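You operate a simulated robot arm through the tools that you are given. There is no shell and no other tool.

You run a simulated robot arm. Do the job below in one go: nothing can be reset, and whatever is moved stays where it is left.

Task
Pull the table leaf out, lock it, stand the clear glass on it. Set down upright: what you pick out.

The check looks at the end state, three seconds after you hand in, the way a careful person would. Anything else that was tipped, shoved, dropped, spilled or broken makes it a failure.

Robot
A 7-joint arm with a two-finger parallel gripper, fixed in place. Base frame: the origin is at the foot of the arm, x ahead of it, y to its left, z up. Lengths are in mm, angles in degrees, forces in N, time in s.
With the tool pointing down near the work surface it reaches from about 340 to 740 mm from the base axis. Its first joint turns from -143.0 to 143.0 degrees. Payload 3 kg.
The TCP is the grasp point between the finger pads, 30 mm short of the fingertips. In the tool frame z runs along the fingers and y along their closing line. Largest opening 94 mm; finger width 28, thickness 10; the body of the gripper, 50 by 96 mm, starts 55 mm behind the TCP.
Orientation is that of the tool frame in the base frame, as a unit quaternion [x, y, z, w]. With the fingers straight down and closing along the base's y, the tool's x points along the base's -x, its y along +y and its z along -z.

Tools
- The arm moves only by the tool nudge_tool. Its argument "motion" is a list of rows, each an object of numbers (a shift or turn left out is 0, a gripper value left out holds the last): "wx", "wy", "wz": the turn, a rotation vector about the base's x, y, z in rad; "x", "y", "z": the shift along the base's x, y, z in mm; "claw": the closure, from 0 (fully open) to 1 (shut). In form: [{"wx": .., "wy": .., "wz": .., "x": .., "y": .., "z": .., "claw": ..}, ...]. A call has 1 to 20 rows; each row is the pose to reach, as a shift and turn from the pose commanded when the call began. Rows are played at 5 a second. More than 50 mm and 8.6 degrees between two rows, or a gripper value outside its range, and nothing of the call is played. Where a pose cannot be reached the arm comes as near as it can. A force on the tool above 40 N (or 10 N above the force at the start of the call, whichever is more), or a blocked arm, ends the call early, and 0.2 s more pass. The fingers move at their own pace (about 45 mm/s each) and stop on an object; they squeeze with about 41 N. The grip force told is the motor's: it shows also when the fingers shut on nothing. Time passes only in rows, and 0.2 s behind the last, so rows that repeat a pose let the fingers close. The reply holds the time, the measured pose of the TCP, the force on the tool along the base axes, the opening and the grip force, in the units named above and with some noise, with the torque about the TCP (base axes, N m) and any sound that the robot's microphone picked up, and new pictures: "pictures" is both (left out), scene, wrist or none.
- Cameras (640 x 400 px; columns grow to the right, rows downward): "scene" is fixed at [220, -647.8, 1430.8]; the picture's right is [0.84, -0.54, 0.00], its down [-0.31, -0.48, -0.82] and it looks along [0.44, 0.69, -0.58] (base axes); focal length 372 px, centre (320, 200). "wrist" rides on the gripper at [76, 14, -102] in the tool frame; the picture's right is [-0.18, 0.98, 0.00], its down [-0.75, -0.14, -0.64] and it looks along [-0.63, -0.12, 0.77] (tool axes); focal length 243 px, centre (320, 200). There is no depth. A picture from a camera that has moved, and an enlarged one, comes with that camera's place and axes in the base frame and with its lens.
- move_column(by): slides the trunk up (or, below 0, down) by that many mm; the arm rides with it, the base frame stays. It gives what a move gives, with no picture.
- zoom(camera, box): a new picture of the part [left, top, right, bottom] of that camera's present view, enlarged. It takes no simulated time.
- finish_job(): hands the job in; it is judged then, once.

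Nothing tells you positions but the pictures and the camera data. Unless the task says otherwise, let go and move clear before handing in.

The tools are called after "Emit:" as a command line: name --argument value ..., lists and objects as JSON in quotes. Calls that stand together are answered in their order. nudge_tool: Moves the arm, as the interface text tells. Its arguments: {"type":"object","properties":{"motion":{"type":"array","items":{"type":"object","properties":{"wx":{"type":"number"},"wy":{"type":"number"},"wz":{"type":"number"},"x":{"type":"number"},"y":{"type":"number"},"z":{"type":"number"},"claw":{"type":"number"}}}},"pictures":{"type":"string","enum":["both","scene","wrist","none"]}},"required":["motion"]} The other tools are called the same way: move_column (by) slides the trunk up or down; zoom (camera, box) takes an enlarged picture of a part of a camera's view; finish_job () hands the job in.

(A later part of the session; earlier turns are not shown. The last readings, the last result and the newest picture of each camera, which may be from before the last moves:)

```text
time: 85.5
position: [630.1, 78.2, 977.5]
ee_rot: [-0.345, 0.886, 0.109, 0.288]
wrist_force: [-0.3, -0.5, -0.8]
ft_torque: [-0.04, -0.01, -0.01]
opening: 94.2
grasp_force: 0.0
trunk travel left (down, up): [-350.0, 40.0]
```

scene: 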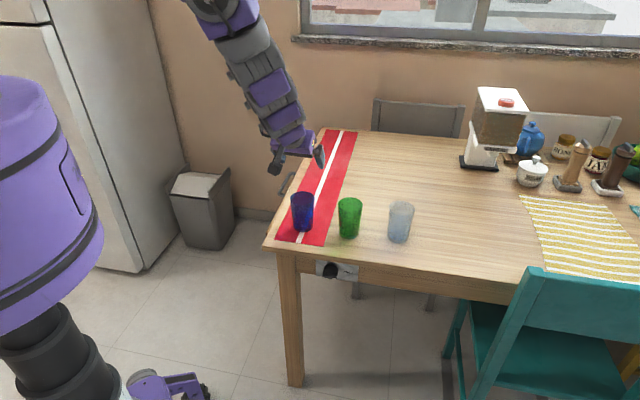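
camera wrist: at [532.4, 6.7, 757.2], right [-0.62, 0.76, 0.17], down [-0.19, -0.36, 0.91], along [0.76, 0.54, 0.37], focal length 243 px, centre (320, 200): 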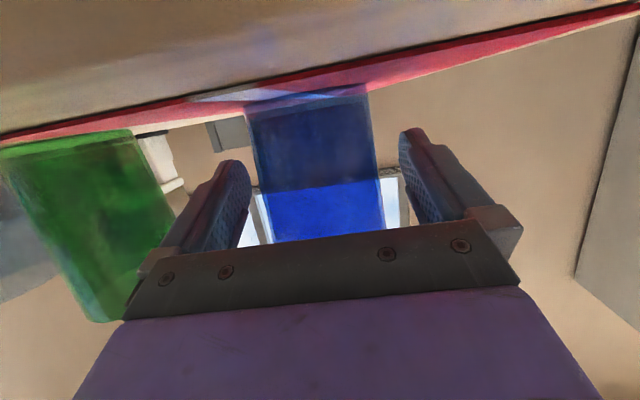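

All three glasses stand as at the start. With this tilt kept, I'll travel left over the table at this safe height to a spot outside the left edge.

Emit:
nudge_tool --motion '[{"wz": 0.01, "x": -2, "y": 35}, {"wz": 0.02, "x": -4, "y": 70}, {"wz": 0.03, "x": -6, "y": 105}, {"wz": 0.045, "x": -8, "y": 140}, {"wz": 0.045, "x": -10, "y": 175}, {"wz": 0.045, "x": -11, "y": 210}, {"wz": 0.045, "x": -12, "y": 240}, {"wz": 0.045, "x": -12, "y": 240}]'

```text
time: 87.3
position: [619.2, 317.6, 976.9]
ee_rot: [-0.365, 0.878, 0.117, 0.286]
wrist_force: [-0.1, -0.3, -0.3]
ft_torque: [0.01, -0.03, 0.02]
opening: 94.3
grasp_force: 0.1
trunk travel left (down, up): [-350.0, 40.0]
camera wrist: at [524.0, 241.2, 1016.4], right [-0.59, 0.8, 0.1], down [0.26, 0.07, 0.96], along [0.76, 0.6, -0.25], focal length 243 px, centre (320, 200)
```

scene: 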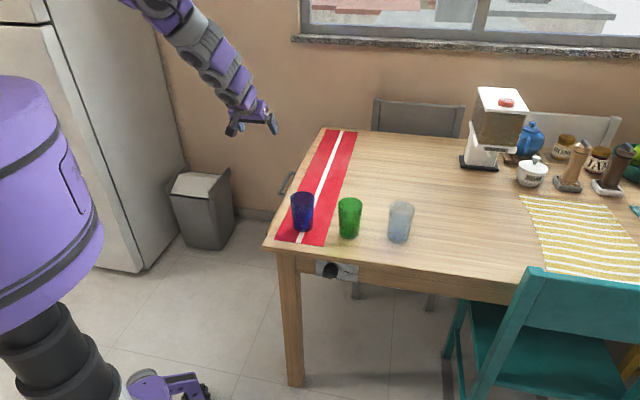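
wrist: 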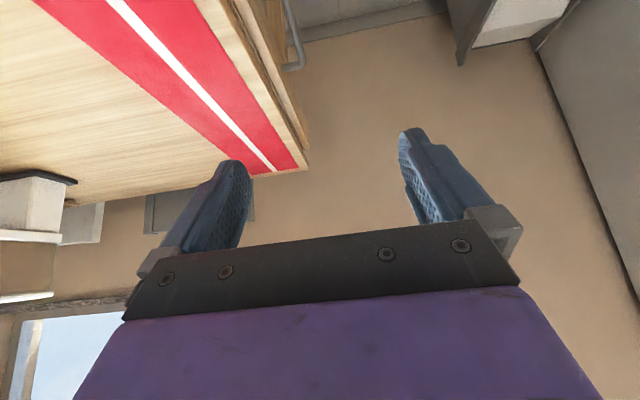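

I'm outside the left edge and aligned with the table. I'll lower the trunk to bring the open gripper beside the handle.

Emit:
move_column --by -210

Emit:
nudge_tool --motion '[{"x": 0, "y": 0, "z": 0}]'

Emit:
zoom --camera "wrist" --box '[190, 40, 430, 190]'

```text
time: 89.6
position: [619.5, 317.2, 767.6]
ee_rot: [-0.365, 0.878, 0.116, 0.286]
wrist_force: [0.2, 0.4, -0.5]
ft_torque: [-0.02, 0.02, 0.02]
opening: 94.0
grasp_force: 0.1
trunk travel left (down, up): [-140.0, 250.0]
```

```text
time: 90.0
position: [619.4, 317.4, 767.9]
ee_rot: [-0.365, 0.878, 0.117, 0.287]
wrist_force: [-0.6, 0.7, 0.4]
ft_torque: [0.01, 0.01, 0.03]
opening: 93.9
grasp_force: 0.1
trunk travel left (down, up): [-140.0, 250.0]
camera wrist: at [523.6, 241.0, 806.3], right [-0.59, 0.8, 0.1], down [0.26, 0.07, 0.96], along [0.76, 0.6, -0.25], focal length 243 px, centre (320, 200)
```

scene: 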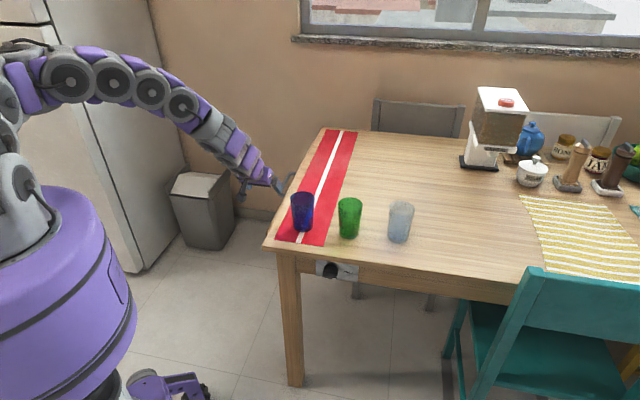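
wrist: 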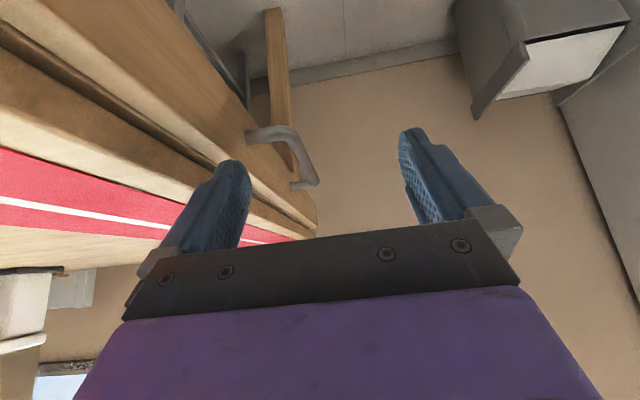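

```text
2.67 times, centred on (310, 115) of wrist
camera zoom: at [523.6, 241.0, 806.3], right [-0.59, 0.8, 0.1], down [0.26, 0.07, 0.96], along [0.76, 0.6, -0.25], focal length 647 px, centre (347, 427)
```

zoom: 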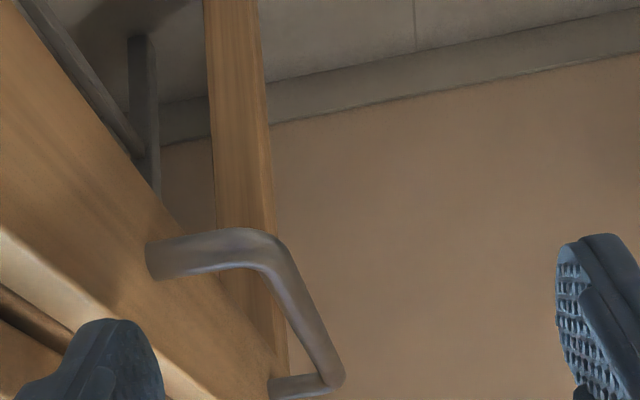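

The leaf handle is unchanged. The inner finger must drop between bar and panel beyond the near leg, so I'll move over the gap first, then descend along the finger axis.

Emit:
nudge_tool --motion '[{"x": 20, "y": 18, "z": -10}, {"x": 40, "y": 36, "z": -20}, {"x": 59, "y": 53, "z": -28}, {"x": 59, "y": 53, "z": -28}]'

Emit:
zoom --camera "wrist" --box '[150, 80, 390, 230]'

```text
time: 91.0
position: [678.2, 372.1, 739.5]
ee_rot: [-0.366, 0.878, 0.117, 0.286]
wrist_force: [0.5, -0.1, 0.4]
ft_torque: [0.05, 0.04, 0.0]
opening: 94.0
grasp_force: 0.1
trunk travel left (down, up): [-140.0, 250.0]
camera wrist: at [583.0, 295.2, 778.9], right [-0.59, 0.8, 0.11], down [0.26, 0.07, 0.96], along [0.76, 0.6, -0.25], focal length 243 px, centre (320, 200)
```

scene: 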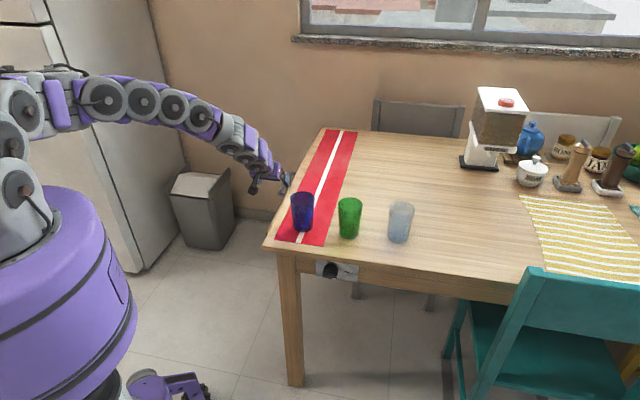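
wrist: 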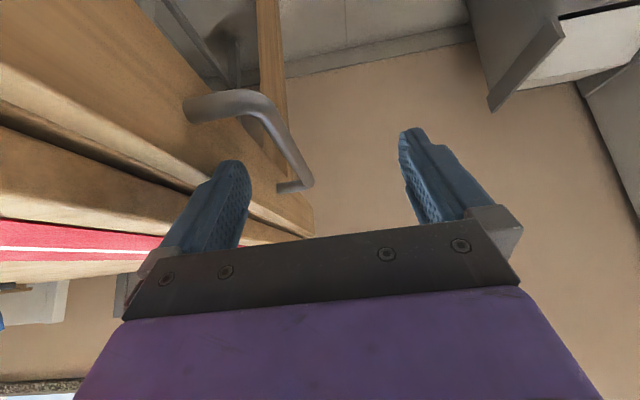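

```text
2.67 times, centred on (270, 155) of wrist
camera zoom: at [583.0, 295.2, 778.9], right [-0.59, 0.8, 0.11], down [0.26, 0.07, 0.96], along [0.76, 0.6, -0.25], focal length 647 px, centre (453, 320)
```

zoom: 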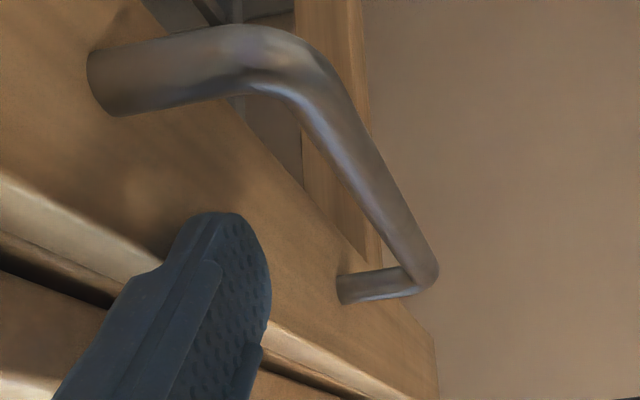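

The inner finger is above the gap between bar and panel. I'll descend along the finger axis.

Emit:
nudge_tool --motion '[{"x": 5, "y": 5, "z": -10}, {"x": 10, "y": 10, "z": -20}, {"x": 15, "y": 15, "z": -30}, {"x": 20, "y": 20, "z": -40}, {"x": 25, "y": 25, "z": -49}, {"x": 25, "y": 25, "z": -49}]'

Emit:
zoom --camera "wrist" --box '[150, 100, 390, 250]'

```text
time: 92.4
position: [704.1, 396.1, 690.5]
ee_rot: [-0.365, 0.878, 0.116, 0.286]
wrist_force: [-0.3, 0.0, 0.0]
ft_torque: [0.03, 0.01, 0.0]
opening: 94.1
grasp_force: 0.1
trunk travel left (down, up): [-140.0, 250.0]
camera wrist: at [608.4, 319.9, 729.4], right [-0.59, 0.8, 0.1], down [0.26, 0.07, 0.96], along [0.76, 0.6, -0.25], focal length 243 px, centre (320, 200)
```

scene: 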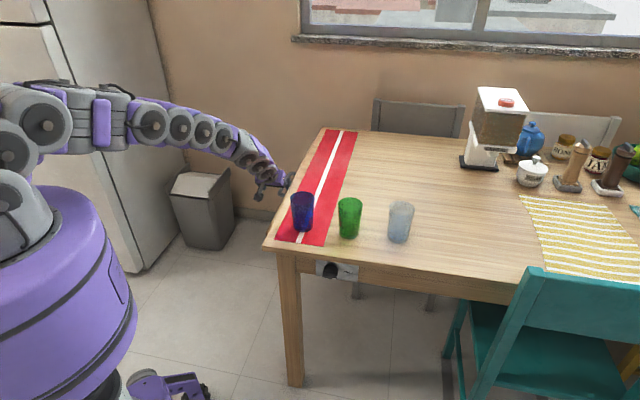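
wrist: 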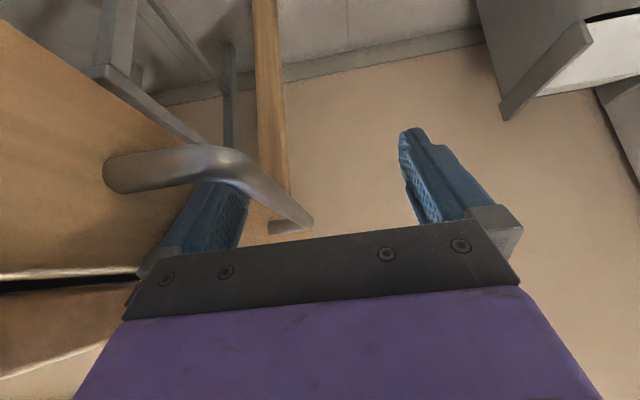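

```text
2.67 times, centred on (270, 175) of wrist
camera zoom: at [608.4, 319.9, 729.4], right [-0.59, 0.8, 0.1], down [0.26, 0.07, 0.96], along [0.76, 0.6, -0.25], focal length 647 px, centre (453, 267)
```

zoom: 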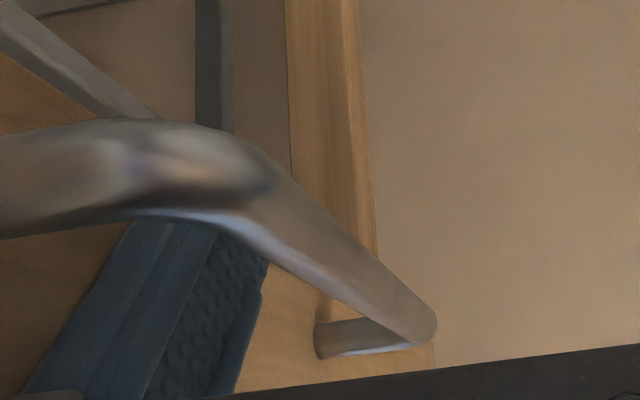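

No contact force and the finger is seated behind the bar. Now I'll pull outward slowly.

Emit:
nudge_tool --motion '[{"x": -3, "y": 3}, {"x": -6, "y": 6}, {"x": -8, "y": 8}, {"x": -10, "y": 10}, {"x": -12, "y": 12}, {"x": -14, "y": 14}, {"x": -17, "y": 17}, {"x": -20, "y": 20}, {"x": -24, "y": 24}, {"x": -28, "y": 28}, {"x": -32, "y": 32}, {"x": -36, "y": 36}, {"x": -40, "y": 40}, {"x": -44, "y": 44}, {"x": -48, "y": 48}]'

Emit:
zoom --camera "scene" --box '[230, 150, 350, 250]'

```text
time: 95.6
position: [655.4, 443.0, 690.2]
ee_rot: [-0.366, 0.878, 0.117, 0.286]
wrist_force: [0.8, -3.6, -1.0]
ft_torque: [0.01, 0.02, -0.05]
opening: 93.7
grasp_force: 0.0
trunk travel left (down, up): [-140.0, 250.0]
camera wrist: at [559.4, 367.1, 729.4], right [-0.59, 0.8, 0.1], down [0.26, 0.07, 0.96], along [0.76, 0.6, -0.25], focal length 243 px, centre (320, 200)
```

scene: 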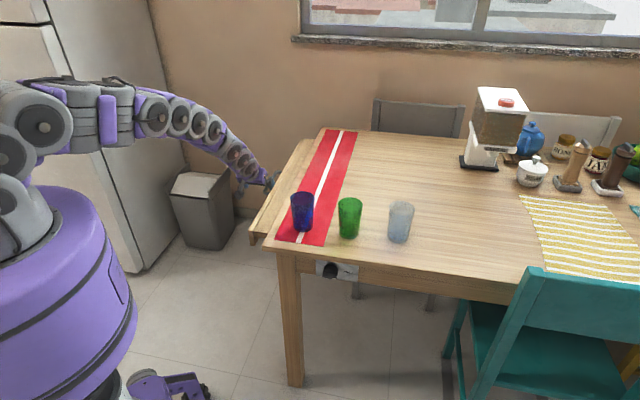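
wrist: 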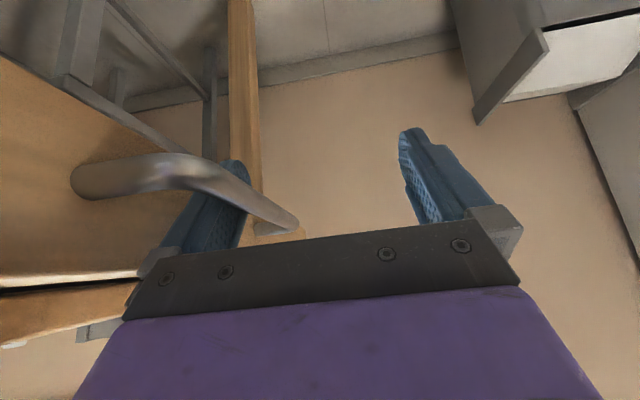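

```text
4.00 times, centred on (290, 200) of scene
camera zoom: at [220.0, -647.8, 1430.8], right [0.84, -0.54, 0.0], down [-0.31, -0.48, -0.82], along [0.44, 0.69, -0.58], focal length 1490 px, centre (440, 200)
```

zoom: 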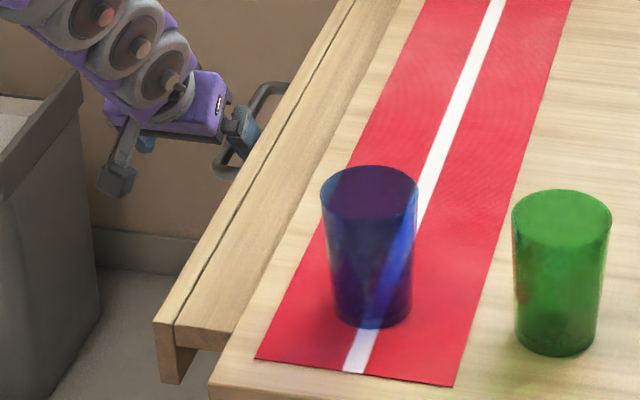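

The leaf is sliding freely with only about 4 N. I'll keep pulling until it meets its end stop.

Emit:
nudge_tool --motion '[{"x": -5, "y": 5}, {"x": -10, "y": 10}, {"x": -15, "y": 15}, {"x": -20, "y": 20}, {"x": -25, "y": 25}, {"x": -30, "y": 30}, {"x": -35, "y": 35}, {"x": -40, "y": 40}, {"x": -45, "y": 45}, {"x": -50, "y": 50}, {"x": -55, "y": 55}, {"x": -60, "y": 60}, {"x": -65, "y": 65}, {"x": -70, "y": 70}, {"x": -75, "y": 75}, {"x": -80, "y": 80}]'

Emit:
zoom --camera "scene" --box '[200, 130, 350, 255]'

```text
time: 99.0
position: [575.2, 523.1, 689.2]
ee_rot: [-0.366, 0.878, 0.117, 0.286]
wrist_force: [1.4, -3.4, 1.2]
ft_torque: [-0.02, -0.01, -0.04]
opening: 94.1
grasp_force: 0.2
trunk travel left (down, up): [-140.0, 250.0]
camera wrist: at [479.4, 446.8, 729.2], right [-0.59, 0.8, 0.1], down [0.26, 0.07, 0.96], along [0.76, 0.6, -0.25], focal length 243 px, centre (320, 200)
```

scene: 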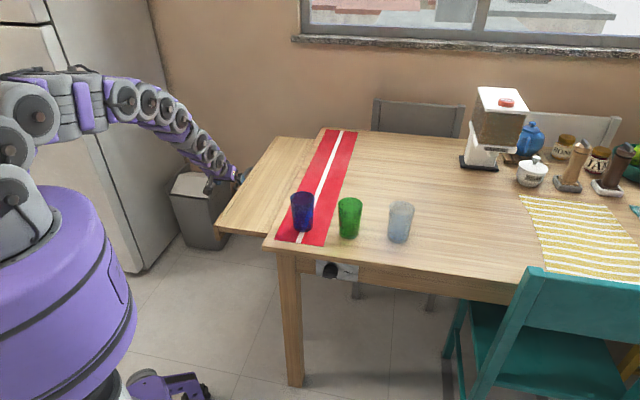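
wrist: 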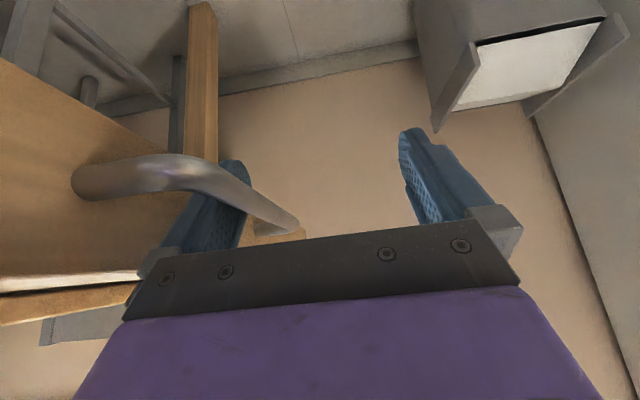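

```text
3.20 times, centred on (275, 192) of scene
camera zoom: at [220.0, -647.8, 1430.8], right [0.84, -0.54, 0.0], down [-0.31, -0.48, -0.82], along [0.44, 0.69, -0.58], focal length 1192 px, centre (464, 224)
```

zoom: 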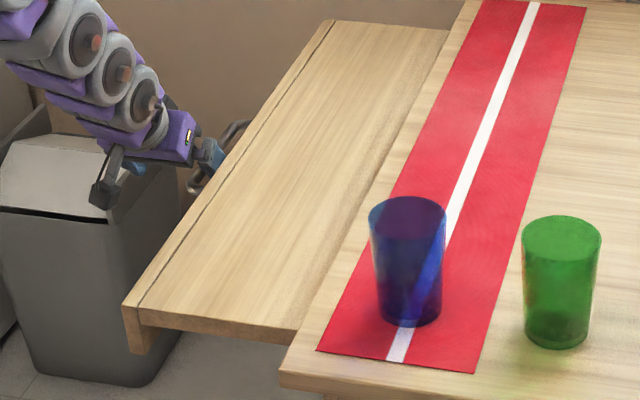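

The leaf is out about 170 mm and still moving freely. I'll continue to the stop.

Emit:
nudge_tool --motion '[{"x": -4, "y": 4}, {"x": -8, "y": 8}, {"x": -12, "y": 12}, {"x": -16, "y": 16}, {"x": -20, "y": 20}, {"x": -24, "y": 24}, {"x": -28, "y": 28}, {"x": -32, "y": 32}, {"x": -36, "y": 36}, {"x": -40, "y": 40}, {"x": -44, "y": 44}, {"x": -48, "y": 48}, {"x": -52, "y": 52}, {"x": -56, "y": 56}, {"x": -60, "y": 60}, {"x": -64, "y": 64}, {"x": -68, "y": 68}, {"x": -72, "y": 72}, {"x": -76, "y": 76}, {"x": -80, "y": 80}]'

Emit:
zoom --camera "scene" --box '[180, 130, 350, 265]'

```text
time: 103.2
position: [494.8, 603.8, 690.5]
ee_rot: [-0.366, 0.878, 0.117, 0.286]
wrist_force: [3.4, -1.8, 0.4]
ft_torque: [0.03, -0.02, 0.09]
opening: 94.0
grasp_force: 0.2
trunk travel left (down, up): [-140.0, 250.0]
camera wrist: at [398.7, 527.1, 728.7], right [-0.59, 0.8, 0.1], down [0.26, 0.07, 0.96], along [0.76, 0.6, -0.25], focal length 243 px, centre (320, 200)
```

scene: 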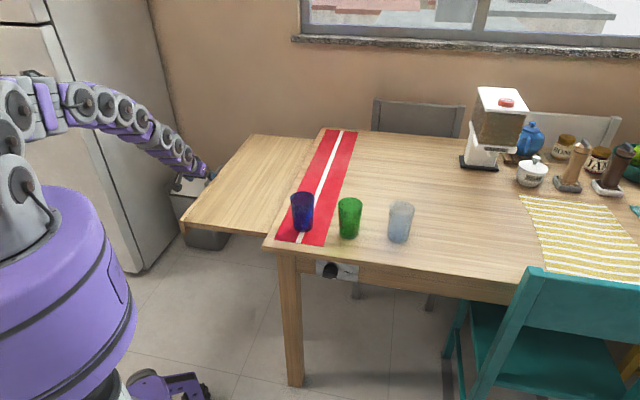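
wrist: 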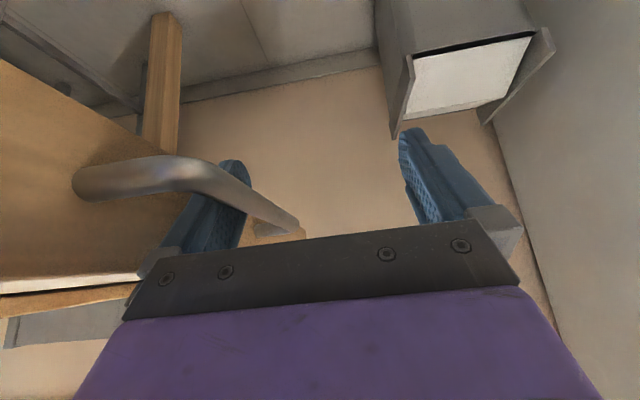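

```text
2.96 times, centred on (265, 198) of scene
camera zoom: at [220.0, -647.8, 1430.8], right [0.84, -0.54, 0.0], down [-0.31, -0.48, -0.82], along [0.44, 0.69, -0.58], focal length 1104 px, centre (483, 207)
```

zoom: 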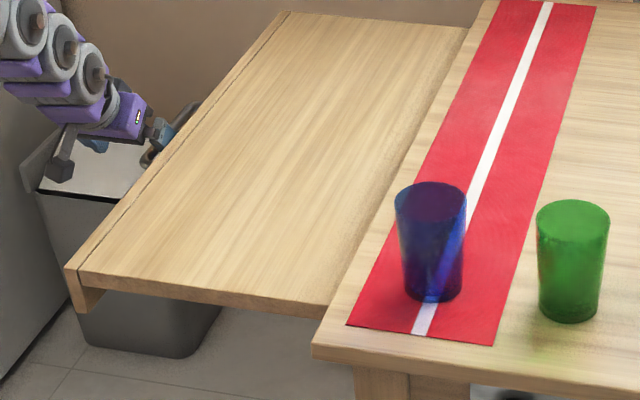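

The leaf is out about 285 mm, still with no stop. I'll continue more slowly.

Emit:
nudge_tool --motion '[{"x": -3, "y": 3}, {"x": -6, "y": 6}, {"x": -9, "y": 9}, {"x": -12, "y": 12}, {"x": -15, "y": 15}, {"x": -18, "y": 18}, {"x": -21, "y": 21}, {"x": -24, "y": 24}, {"x": -27, "y": 27}, {"x": -30, "y": 30}, {"x": -33, "y": 33}, {"x": -36, "y": 36}, {"x": -39, "y": 39}, {"x": -42, "y": 42}, {"x": -45, "y": 45}, {"x": -48, "y": 48}, {"x": -51, "y": 51}, {"x": -54, "y": 54}]'

Emit:
zoom --camera "scene" --box '[150, 130, 350, 265]'

```text
time: 104.6
position: [483.1, 611.9, 689.9]
ee_rot: [-0.361, 0.88, 0.113, 0.287]
wrist_force: [7.8, -17.1, 2.6]
ft_torque: [0.04, -0.18, 0.03]
opening: 93.8
grasp_force: 0.2
trunk travel left (down, up): [-140.0, 250.0]
stopped in row 7: the force on the tool passed its limit at 44 N (the readings are from after the stop); the commanded pose is now the measured one
camera wrist: at [386.5, 537.3, 729.4], right [-0.58, 0.81, 0.1], down [0.26, 0.07, 0.96], along [0.77, 0.59, -0.25], focal length 243 px, centre (320, 200)
```

scene: 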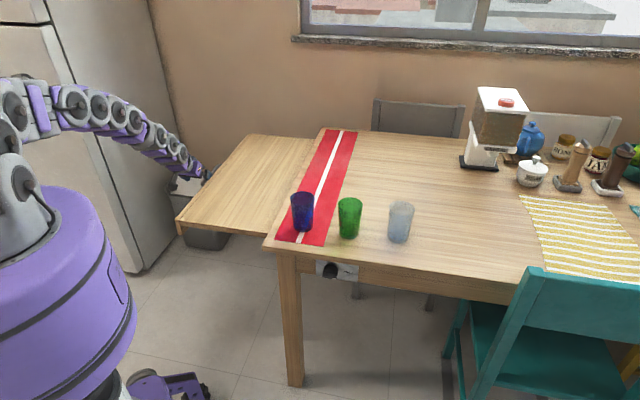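
wrist: 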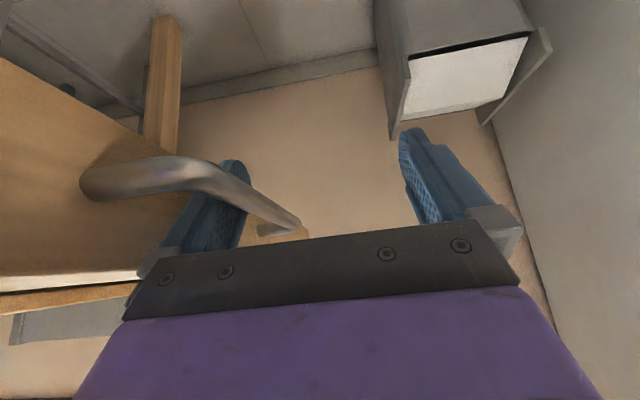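

```text
2.96 times, centred on (250, 198) of scene
camera zoom: at [220.0, -647.8, 1430.8], right [0.84, -0.54, 0.0], down [-0.31, -0.48, -0.82], along [0.44, 0.69, -0.58], focal length 1104 px, centre (527, 207)
```

zoom: 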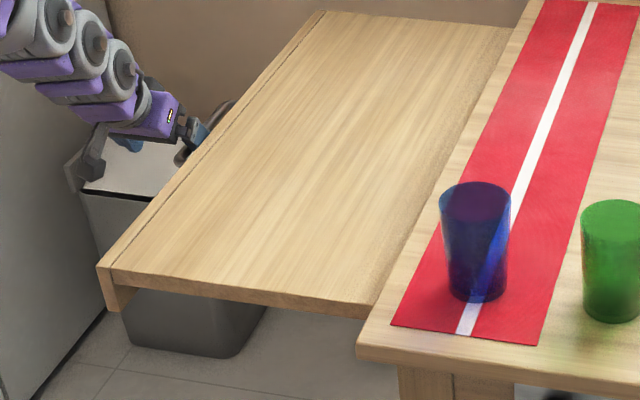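

The leaf hit its end stop at about 300 mm of travel. I'll slip the finger off the bar without pushing the leaf back, then retreat along the finger axis.

Emit:
nudge_tool --motion '[{"x": 3, "y": -3}, {"x": 6, "y": -6}, {"x": 6, "y": -6}, {"x": 1, "y": -11, "z": 10}, {"x": -4, "y": -16, "z": 20}, {"x": -10, "y": -22, "z": 32}, {"x": -17, "y": -29, "z": 45}, {"x": -24, "y": -36, "z": 58}, {"x": -31, "y": -43, "z": 72}, {"x": -36, "y": -48, "z": 90}, {"x": -36, "y": -48, "z": 90}]'

Emit:
zoom --camera "scene" --box '[150, 130, 350, 265]'

```text
time: 107.2
position: [511.5, 508.8, 780.1]
ee_rot: [-0.307, 0.9, 0.096, 0.294]
wrist_force: [0.4, 1.0, 0.6]
ft_torque: [0.01, -0.01, 0.0]
opening: 93.9
grasp_force: 0.1
trunk travel left (down, up): [-140.0, 250.0]
stopped in row 11: the arm was blocked; the commanded pose is now the measured one
camera wrist: at [406.9, 446.6, 819.3], right [-0.48, 0.87, 0.1], down [0.26, 0.03, 0.96], along [0.84, 0.49, -0.25], focal length 243 px, centre (320, 200)
```

scene: 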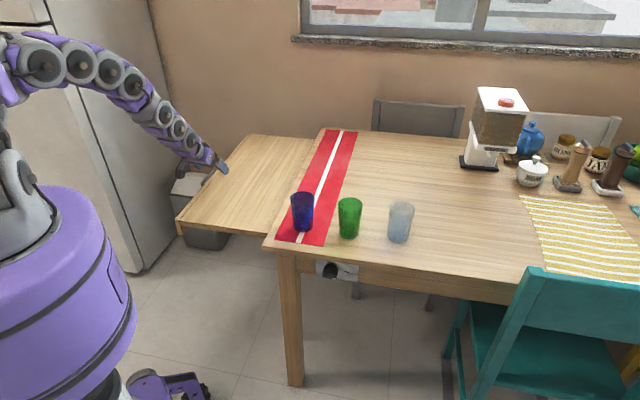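
wrist: 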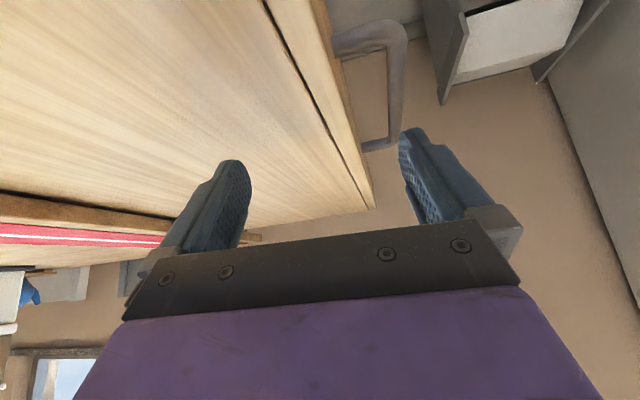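

```text
2.96 times, centred on (250, 198) of scene
camera zoom: at [220.0, -647.8, 1430.8], right [0.84, -0.54, 0.0], down [-0.31, -0.48, -0.82], along [0.44, 0.69, -0.58], focal length 1104 px, centre (527, 207)
```

zoom: 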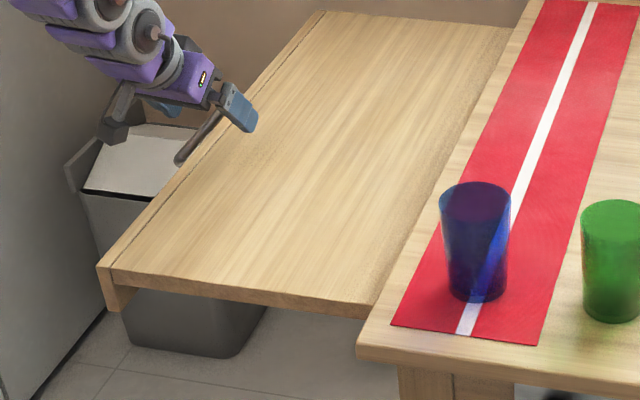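

The arm hit an internal limit and drifted over the leaf, but without contact, and the leaf hasn't moved. I'll rise straight up with the trunk before reorienting.

Emit:
move_column --by 150

Emit:
nudge_tool --motion '[{"wx": -0.085, "wy": 0.085}, {"wx": -0.17, "wy": 0.17}, {"wx": -0.255, "wy": 0.255}, {"wx": -0.34, "wy": 0.34}, {"wx": -0.444, "wy": 0.444}, {"wx": -0.444, "wy": 0.444}]' --pictures "scene"

```text
time: 108.9
position: [511.9, 509.8, 932.5]
ee_rot: [-0.305, 0.9, 0.098, 0.295]
wrist_force: [0.3, 0.4, 0.5]
ft_torque: [-0.03, 0.0, -0.05]
opening: 93.9
grasp_force: 0.0
trunk travel left (down, up): [-290.0, 100.0]
```

```text
time: 110.3
position: [504.5, 515.9, 935.0]
ee_rot: [-0.339, 0.94, -0.034, 0.016]
wrist_force: [0.3, 0.0, 0.3]
ft_torque: [0.01, -0.01, 0.0]
opening: 94.0
grasp_force: 0.1
trunk travel left (down, up): [-290.0, 100.0]
```

scene: 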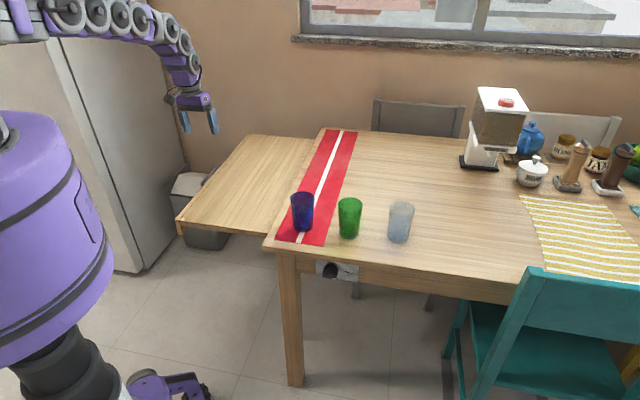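

The tool is nearly vertical at a safe height. I'll level it and start moving around toward the front in short, checked segments.

Emit:
nudge_tool --motion '[{"wx": 0.02, "wy": 0.02, "wz": 0.03, "x": 2, "y": -38}, {"wx": 0.04, "wy": 0.04, "wz": 0.06, "x": 5, "y": -76}, {"wx": 0.053, "wy": 0.053, "wz": 0.09, "x": 8, "y": -114}, {"wx": 0.053, "wy": 0.053, "wz": 0.09, "x": 14, "y": -152}, {"wx": 0.053, "wy": 0.053, "wz": 0.09, "x": 20, "y": -190}, {"wx": 0.053, "wy": 0.053, "wz": 0.09, "x": 26, "y": -228}, {"wx": 0.053, "wy": 0.053, "wz": 0.09, "x": 26, "y": -228}]' --pictures "none"

```text
time: 111.9
position: [530.8, 287.1, 934.7]
ee_rot: [-0.381, 0.925, 0.002, 0.001]
wrist_force: [-0.4, -0.5, 0.1]
ft_torque: [-0.01, -0.01, 0.03]
opening: 94.1
grasp_force: 0.0
trunk travel left (down, up): [-290.0, 100.0]
```

Emit:
nudge_tool --motion '[{"x": 1, "y": -40, "z": 5}, {"x": 2, "y": -80, "z": 10}, {"x": 3, "y": -120, "z": 15}, {"x": 3, "y": -160, "z": 20}, {"x": 3, "y": -160, "z": 20}]' --pictures "scene"

```text
time: 113.1
position: [534.2, 127.3, 953.5]
ee_rot: [-0.382, 0.924, 0.002, 0.001]
wrist_force: [0.3, -0.2, 0.8]
ft_torque: [-0.01, 0.01, -0.01]
opening: 94.2
grasp_force: 0.1
trunk travel left (down, up): [-290.0, 100.0]
```

scene: 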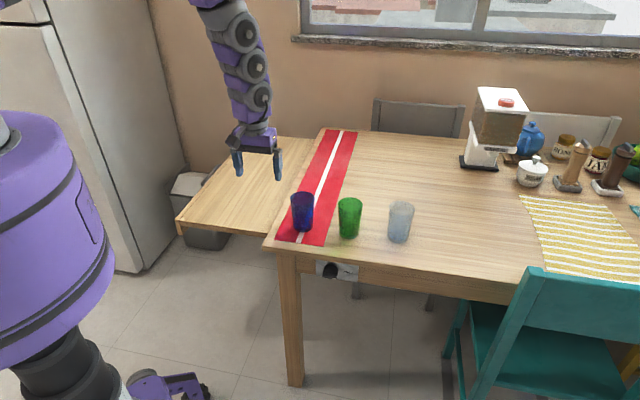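

Emit:
nudge_tool --motion '[{"x": -6, "y": -38}, {"x": -12, "y": -76}, {"x": -16, "y": -114}, {"x": -18, "y": -152}, {"x": -18, "y": -190}, {"x": -17, "y": -228}, {"x": -16, "y": -266}, {"x": -16, "y": -266}]' --pictures "scene"

```text
time: 114.9
position: [518.0, -140.7, 953.4]
ee_rot: [-0.381, 0.925, 0.003, 0.003]
wrist_force: [0.4, -0.2, 1.0]
ft_torque: [0.01, 0.03, -0.02]
opening: 94.1
grasp_force: 0.0
trunk travel left (down, up): [-290.0, 100.0]
```

scene: 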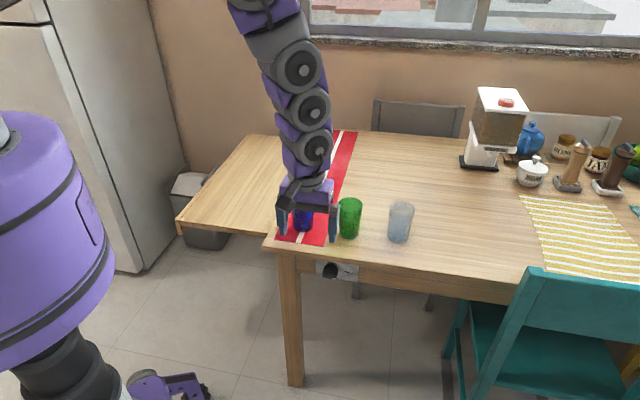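

Everything tracked without limits this time. Now I'll lower the trunk in front of the table to the height used for the knob.

Emit:
move_column --by -240

Emit:
nudge_tool --motion '[{"wx": 0.099, "wy": -0.099, "x": 3, "y": -3, "z": 5}, {"wx": 0.198, "wy": -0.198, "x": 6, "y": -6, "z": 10}, {"wx": 0.297, "wy": -0.297, "x": 9, "y": -9, "z": 12}, {"wx": 0.396, "wy": -0.396, "x": 12, "y": -12, "z": 12}, {"wx": 0.494, "wy": -0.494, "x": 15, "y": -16, "z": 12}, {"wx": 0.494, "wy": -0.494, "x": 15, "y": -16, "z": 12}]' --pictures "scene"

```text
time: 117.4
position: [518.1, -140.0, 712.7]
ee_rot: [-0.381, 0.925, 0.003, 0.002]
wrist_force: [0.0, 0.0, -0.3]
ft_torque: [-0.01, -0.01, -0.01]
opening: 94.0
grasp_force: 0.1
trunk travel left (down, up): [-50.0, 340.0]
```

```text
time: 118.8
position: [533.4, -156.8, 725.9]
ee_rot: [-0.358, 0.868, 0.133, 0.318]
wrist_force: [0.2, -0.4, 0.3]
ft_torque: [-0.01, 0.0, 0.04]
opening: 93.9
grasp_force: 0.1
trunk travel left (down, up): [-50.0, 340.0]
```

scene: 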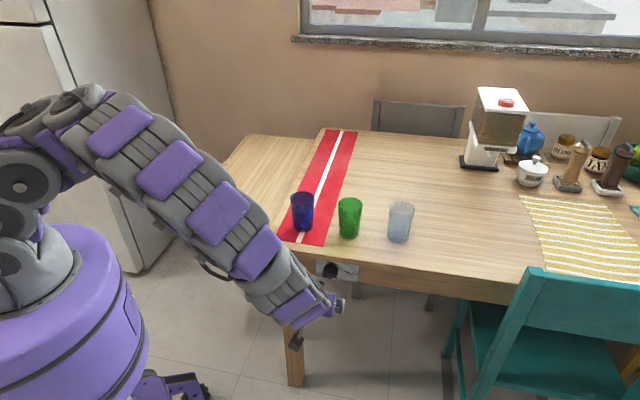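

Emit:
nudge_tool --motion '[{"wx": 0.088, "wy": -0.088, "z": -7, "claw": 0.6}, {"wx": 0.176, "wy": -0.176, "z": -14}, {"wx": 0.264, "wy": -0.264, "z": -21}, {"wx": 0.352, "wy": -0.352, "z": -28}, {"wx": 0.44, "wy": -0.44, "z": -35}, {"wx": 0.528, "wy": -0.528, "z": -42}, {"wx": 0.617, "wy": -0.617, "z": -47}, {"wx": 0.617, "wy": -0.617, "z": -47}]'

```text
time: 120.6
position: [534.2, -156.6, 679.5]
ee_rot: [-0.268, 0.651, 0.273, 0.655]
wrist_force: [0.8, -0.4, 0.2]
ft_torque: [-0.03, -0.02, -0.01]
opening: 37.6
grasp_force: 0.1
trunk travel left (down, up): [-50.0, 340.0]
camera wrist: at [452.4, -217.9, 603.1], right [-0.7, 0.69, 0.19], down [-0.35, -0.56, 0.75], along [0.62, 0.45, 0.64], focal length 243 px, centre (320, 200)
```

scene: 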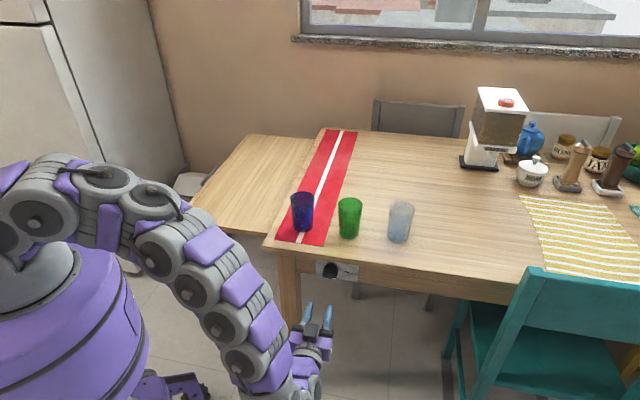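
wrist: 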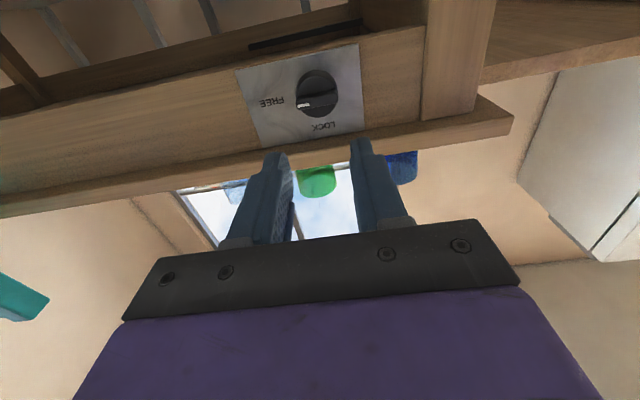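

The knob still points to FREE and I'm back in front of it with a horizontal tool. I'll roll 90° so the fingers straddle the horizontal ridge, and approach.

Emit:
nudge_tool --motion '[{"wx": 0.0926, "wy": 0.0926, "x": 3, "y": 3}, {"wx": 0.1852, "wy": 0.1852, "x": 6, "y": 6}, {"wx": 0.2778, "wy": 0.2778, "x": 10, "y": 9}, {"wx": 0.3704, "wy": 0.3704, "x": 14, "y": 12}, {"wx": 0.463, "wy": 0.463, "x": 18, "y": 16}, {"wx": 0.5554, "wy": 0.5554, "x": 22, "y": 20}, {"wx": 0.648, "wy": 0.648, "x": 26, "y": 24}, {"wx": 0.7406, "wy": 0.7406, "x": 30, "y": 28}, {"wx": 0.8332, "wy": 0.8332, "x": 34, "y": 31}, {"wx": 0.9258, "wy": 0.9258, "x": 38, "y": 35}, {"wx": 1.0184, "wy": 1.0184, "x": 40.5, "y": 37.7}, {"wx": 1.111, "wy": 1.111, "x": 40.5, "y": 37.7}, {"wx": 1.111, "wy": 1.111, "x": 40.5, "y": 37.7}]'

Emit:
zoom --camera "wrist" --box '[200, 50, 440, 200]'

```text
time: 123.4
position: [572.5, -118.5, 677.8]
ee_rot: [0.275, 0.651, 0.654, 0.271]
wrist_force: [0.0, -0.5, 0.5]
ft_torque: [-0.04, -0.01, 0.0]
opening: 37.3
grasp_force: 0.0
trunk travel left (down, up): [-50.0, 340.0]
camera wrist: at [448.2, -136.4, 694.6], right [0.13, -0.14, 0.98], down [0.07, -0.99, -0.15], along [0.99, 0.09, -0.12], focal length 243 px, centre (320, 200)
```

scene: 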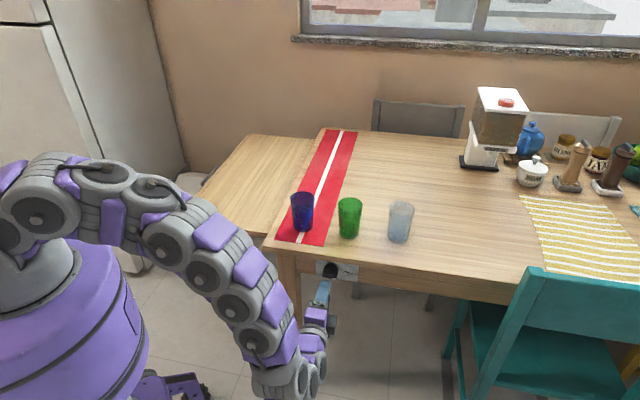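
wrist: 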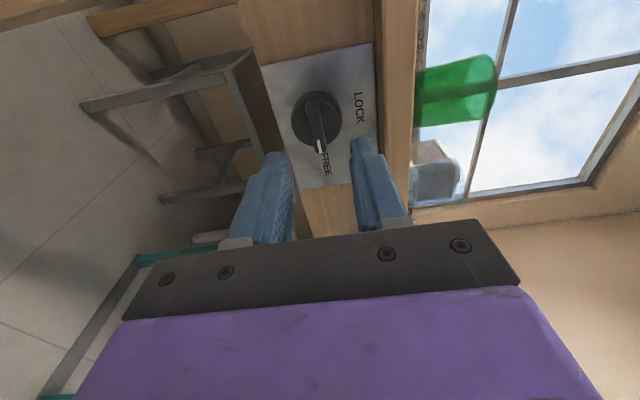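

```text
2.67 times, centred on (320, 125) of wrist
camera zoom: at [448.2, -136.4, 694.6], right [0.13, -0.14, 0.98], down [0.07, -0.99, -0.15], along [0.99, 0.09, -0.12], focal length 647 px, centre (320, 400)
```

zoom: 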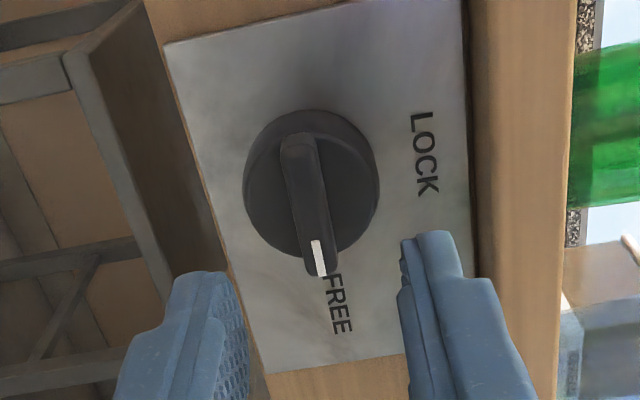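

The ridge is centred between the fingers. I'll advance to the same depth as before and close on it.

Emit:
nudge_tool --motion '[{"x": 8, "y": 8, "z": -1}, {"x": 16, "y": 16, "z": -1}, {"x": 24, "y": 24, "z": -1}, {"x": 30, "y": 30, "z": -1}, {"x": 36, "y": 36, "z": -1}, {"x": 36, "y": 36, "z": -1}, {"x": 36, "y": 36, "z": -1, "claw": 1}, {"x": 36, "y": 36, "z": -1, "claw": 1}, {"x": 36, "y": 36, "z": -1, "claw": 1}, {"x": 36, "y": 36, "z": -1, "claw": 1}]' --pictures "wrist"

Emit:
zoom --camera "wrist" --box '[200, 70, 440, 220]'

```text
time: 125.6
position: [610.7, -82.1, 676.2]
ee_rot: [0.275, 0.652, 0.653, 0.27]
wrist_force: [-1.6, 1.0, -18.5]
ft_torque: [-0.6, 0.1, -0.46]
opening: 9.7
grasp_force: 43.4
trunk travel left (down, up): [-50.0, 340.0]
camera wrist: at [484.3, -100.1, 692.3], right [0.14, -0.14, 0.98], down [0.07, -0.99, -0.15], along [0.99, 0.09, -0.12], focal length 243 px, centre (320, 200)
```

wrist: 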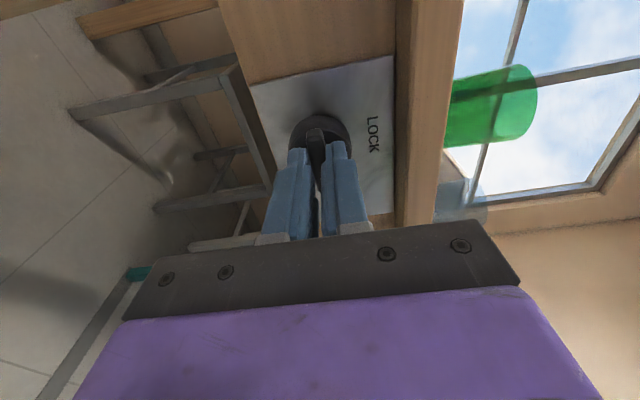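

```text
2.67 times, centred on (320, 145) of wrist
camera zoom: at [484.3, -100.1, 692.3], right [0.14, -0.14, 0.98], down [0.07, -0.99, -0.15], along [0.99, 0.09, -0.12], focal length 647 px, centre (320, 347)
```

zoom: 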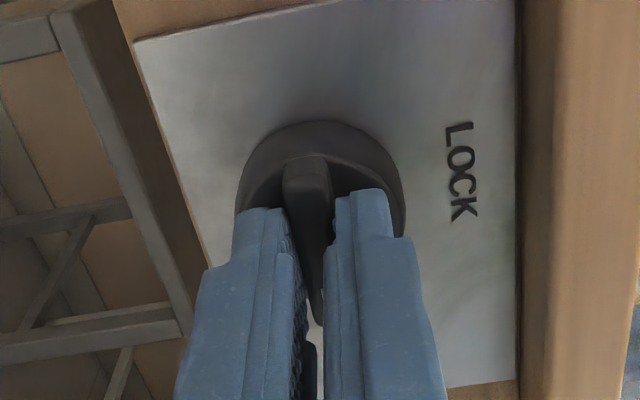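

The ridge is gripped at 9.7 mm. I'll now rotate counter-clockwise 90° back to LOCK.

Emit:
nudge_tool --motion '[{"z": -1.5}, {"wx": -0.0926, "wy": -0.0926, "z": -1.5}, {"wx": -0.1852, "wy": -0.1852, "z": -1.5}, {"wx": -0.2778, "wy": -0.2778, "z": -1.5}, {"wx": -0.3704, "wy": -0.3704, "z": -1}, {"wx": -0.463, "wy": -0.463, "z": -1}, {"wx": -0.5554, "wy": -0.5554, "z": -1}, {"wx": -0.648, "wy": -0.648, "z": -0.5}, {"wx": -0.7406, "wy": -0.7406, "z": -0.5}, {"wx": -0.8332, "wy": -0.8332}, {"wx": -0.9258, "wy": -0.9258}, {"wx": -1.0184, "wy": -1.0184}, {"wx": -1.111, "wy": -1.111}, {"wx": -1.111, "wy": -1.111}, {"wx": -1.111, "wy": -1.111}]'

Emit:
zoom --camera "wrist" --box '[200, 70, 440, 220]'

```text
time: 128.8
position: [610.0, -83.0, 675.9]
ee_rot: [-0.268, 0.653, 0.274, 0.653]
wrist_force: [2.8, -0.7, -34.9]
ft_torque: [-0.8, 0.79, -0.08]
opening: 9.8
grasp_force: 43.5
trunk travel left (down, up): [-50.0, 340.0]
camera wrist: at [528.4, -144.6, 600.5], right [-0.7, 0.69, 0.19], down [-0.35, -0.56, 0.75], along [0.63, 0.45, 0.63], focal length 243 px, centre (320, 200)
```

scene: 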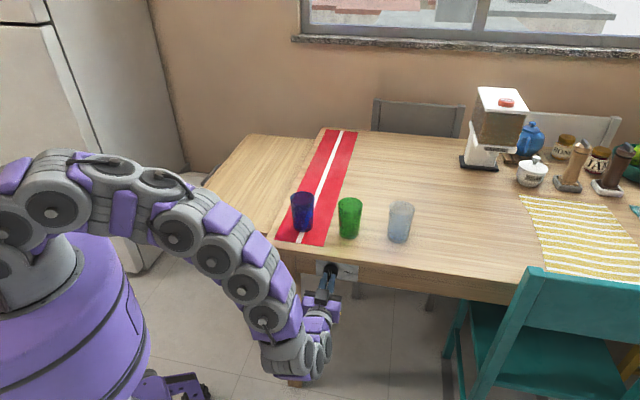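
wrist: 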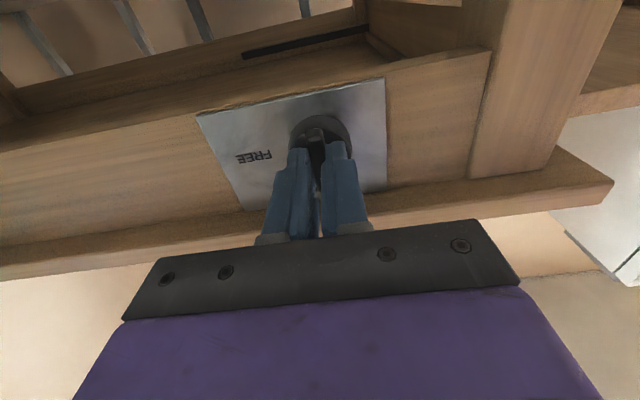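

```text
2.67 times, centred on (320, 145) of wrist
camera zoom: at [528.4, -144.6, 600.5], right [-0.7, 0.69, 0.19], down [-0.35, -0.56, 0.75], along [0.63, 0.45, 0.63], focal length 647 px, centre (320, 347)
```

zoom: 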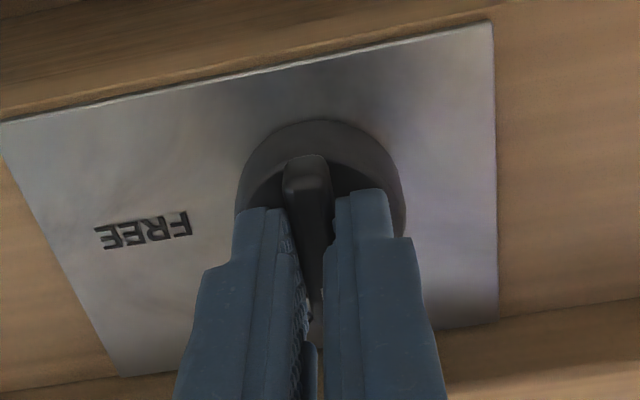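

The knob is rotated back. I'll relieve the vertical preload, nudge a few degrees further to be sure it's fully home, then release and check the mark.

Emit:
nudge_tool --motion '[{"z": -1}, {"z": -2}, {"z": -2, "wx": -0.025, "wy": -0.025}, {"z": -2, "wx": -0.05, "wy": -0.05}, {"z": -2, "wx": -0.05, "wy": -0.05}, {"z": -2, "wx": -0.02, "wy": -0.02}, {"z": -2}]' --pictures "none"

```text
time: 130.4
position: [610.8, -82.2, 675.9]
ee_rot: [-0.269, 0.651, 0.274, 0.655]
wrist_force: [1.6, -1.8, -9.9]
ft_torque: [0.64, -0.59, -0.13]
opening: 10.1
grasp_force: 43.7
trunk travel left (down, up): [-50.0, 340.0]
```

Emit:
nudge_tool --motion '[{"claw": 0.55}, {"claw": 0.55}, {"claw": 0.55}, {"x": -6, "y": -6, "claw": 0.55}, {"x": -14, "y": -14}, {"x": -24, "y": -24}, {"x": -36, "y": -36}, {"x": -36, "y": -36}]'

Emit:
zoom --camera "wrist" --box '[200, 30, 440, 180]'

Emit:
zoom --camera "scene" --box '[280, 240, 380, 310]'

```text
time: 132.2
position: [574.8, -117.8, 676.4]
ee_rot: [-0.269, 0.652, 0.273, 0.654]
wrist_force: [0.9, 0.3, 0.0]
ft_torque: [0.04, -0.01, -0.01]
opening: 42.2
grasp_force: 0.1
trunk travel left (down, up): [-50.0, 340.0]
camera wrist: at [492.0, -180.5, 600.3], right [-0.7, 0.69, 0.19], down [-0.35, -0.56, 0.75], along [0.62, 0.45, 0.63], focal length 243 px, centre (320, 200)
```

scene: 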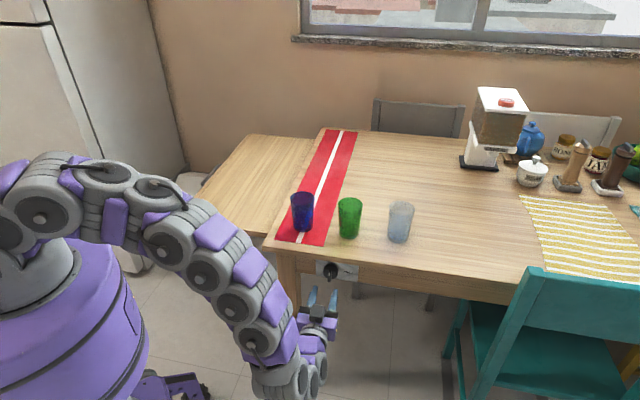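
wrist: 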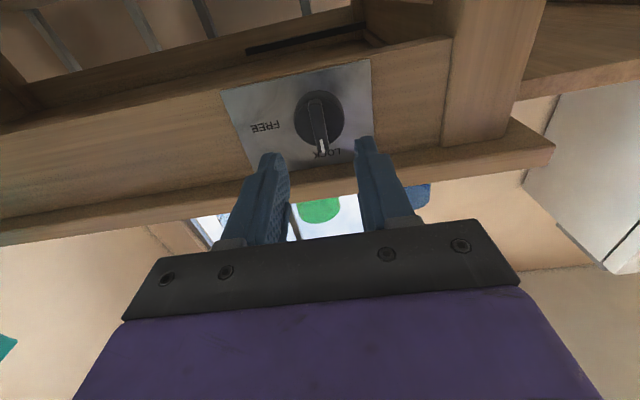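

```text
2.67 times, centred on (320, 105) of wrist
camera zoom: at [492.0, -180.5, 600.3], right [-0.7, 0.69, 0.19], down [-0.35, -0.56, 0.75], along [0.62, 0.45, 0.63], focal length 647 px, centre (320, 453)
```

zoom: 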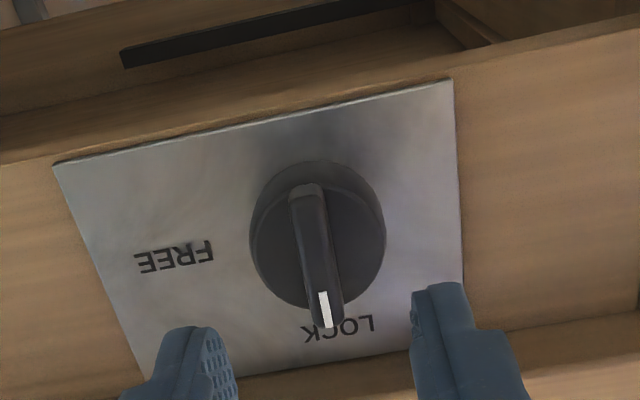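

```text
5.71 times, centred on (330, 275) of scene
camera zoom: at [220.0, -647.8, 1430.8], right [0.84, -0.54, 0.0], down [-0.31, -0.48, -0.82], along [0.44, 0.69, -0.58], focal length 2128 px, centre (263, -229)
```

zoom: 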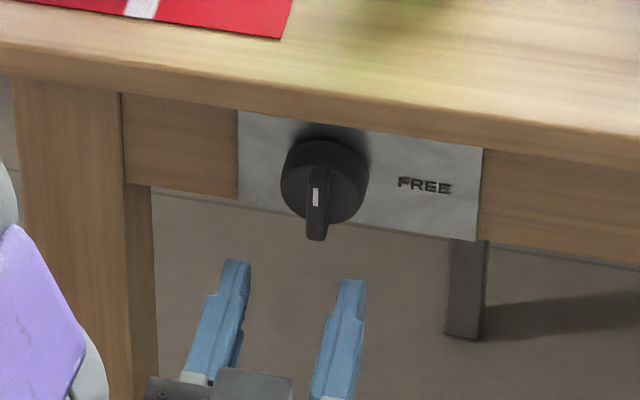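

The mark points squarely at LOCK and the leaf is fully out. Next is the clear glass at about (827, −108); I'll back off from the knob and return the tool to the 40° tilt.

Emit:
nudge_tool --motion '[{"x": -10, "y": -10, "claw": 0}, {"x": -20, "y": -20}, {"x": -30, "y": -30}, {"x": -40, "y": -40}, {"wx": -0.088, "wy": 0.088, "x": -40, "y": -40, "z": 8}, {"wx": -0.176, "wy": 0.176, "x": -40, "y": -40, "z": 16}, {"wx": -0.264, "wy": 0.264, "x": -40, "y": -40, "z": 24}, {"wx": -0.352, "wy": 0.352, "x": -40, "y": -40, "z": 32}, {"wx": -0.44, "wy": 0.44, "x": -40, "y": -40, "z": 40}, {"wx": -0.528, "wy": 0.528, "x": -40, "y": -40, "z": 45}, {"wx": -0.617, "wy": 0.617, "x": -40, "y": -40, "z": 50}, {"wx": -0.617, "wy": 0.617, "x": -40, "y": -40, "z": 50}]' --pictures "none"

Emit:
move_column --by 240

```text
time: 134.8
position: [533.5, -159.5, 726.1]
ee_rot: [-0.358, 0.868, 0.134, 0.317]
wrist_force: [-1.0, -0.2, 0.2]
ft_torque: [-0.01, -0.02, -0.03]
opening: 94.0
grasp_force: 0.1
trunk travel left (down, up): [-50.0, 340.0]
```

```text
time: 137.3
position: [533.7, -159.1, 965.7]
ee_rot: [-0.357, 0.869, 0.133, 0.317]
wrist_force: [-0.7, 0.1, 0.0]
ft_torque: [0.02, 0.0, -0.01]
opening: 93.8
grasp_force: 0.0
trunk travel left (down, up): [-290.0, 100.0]
```

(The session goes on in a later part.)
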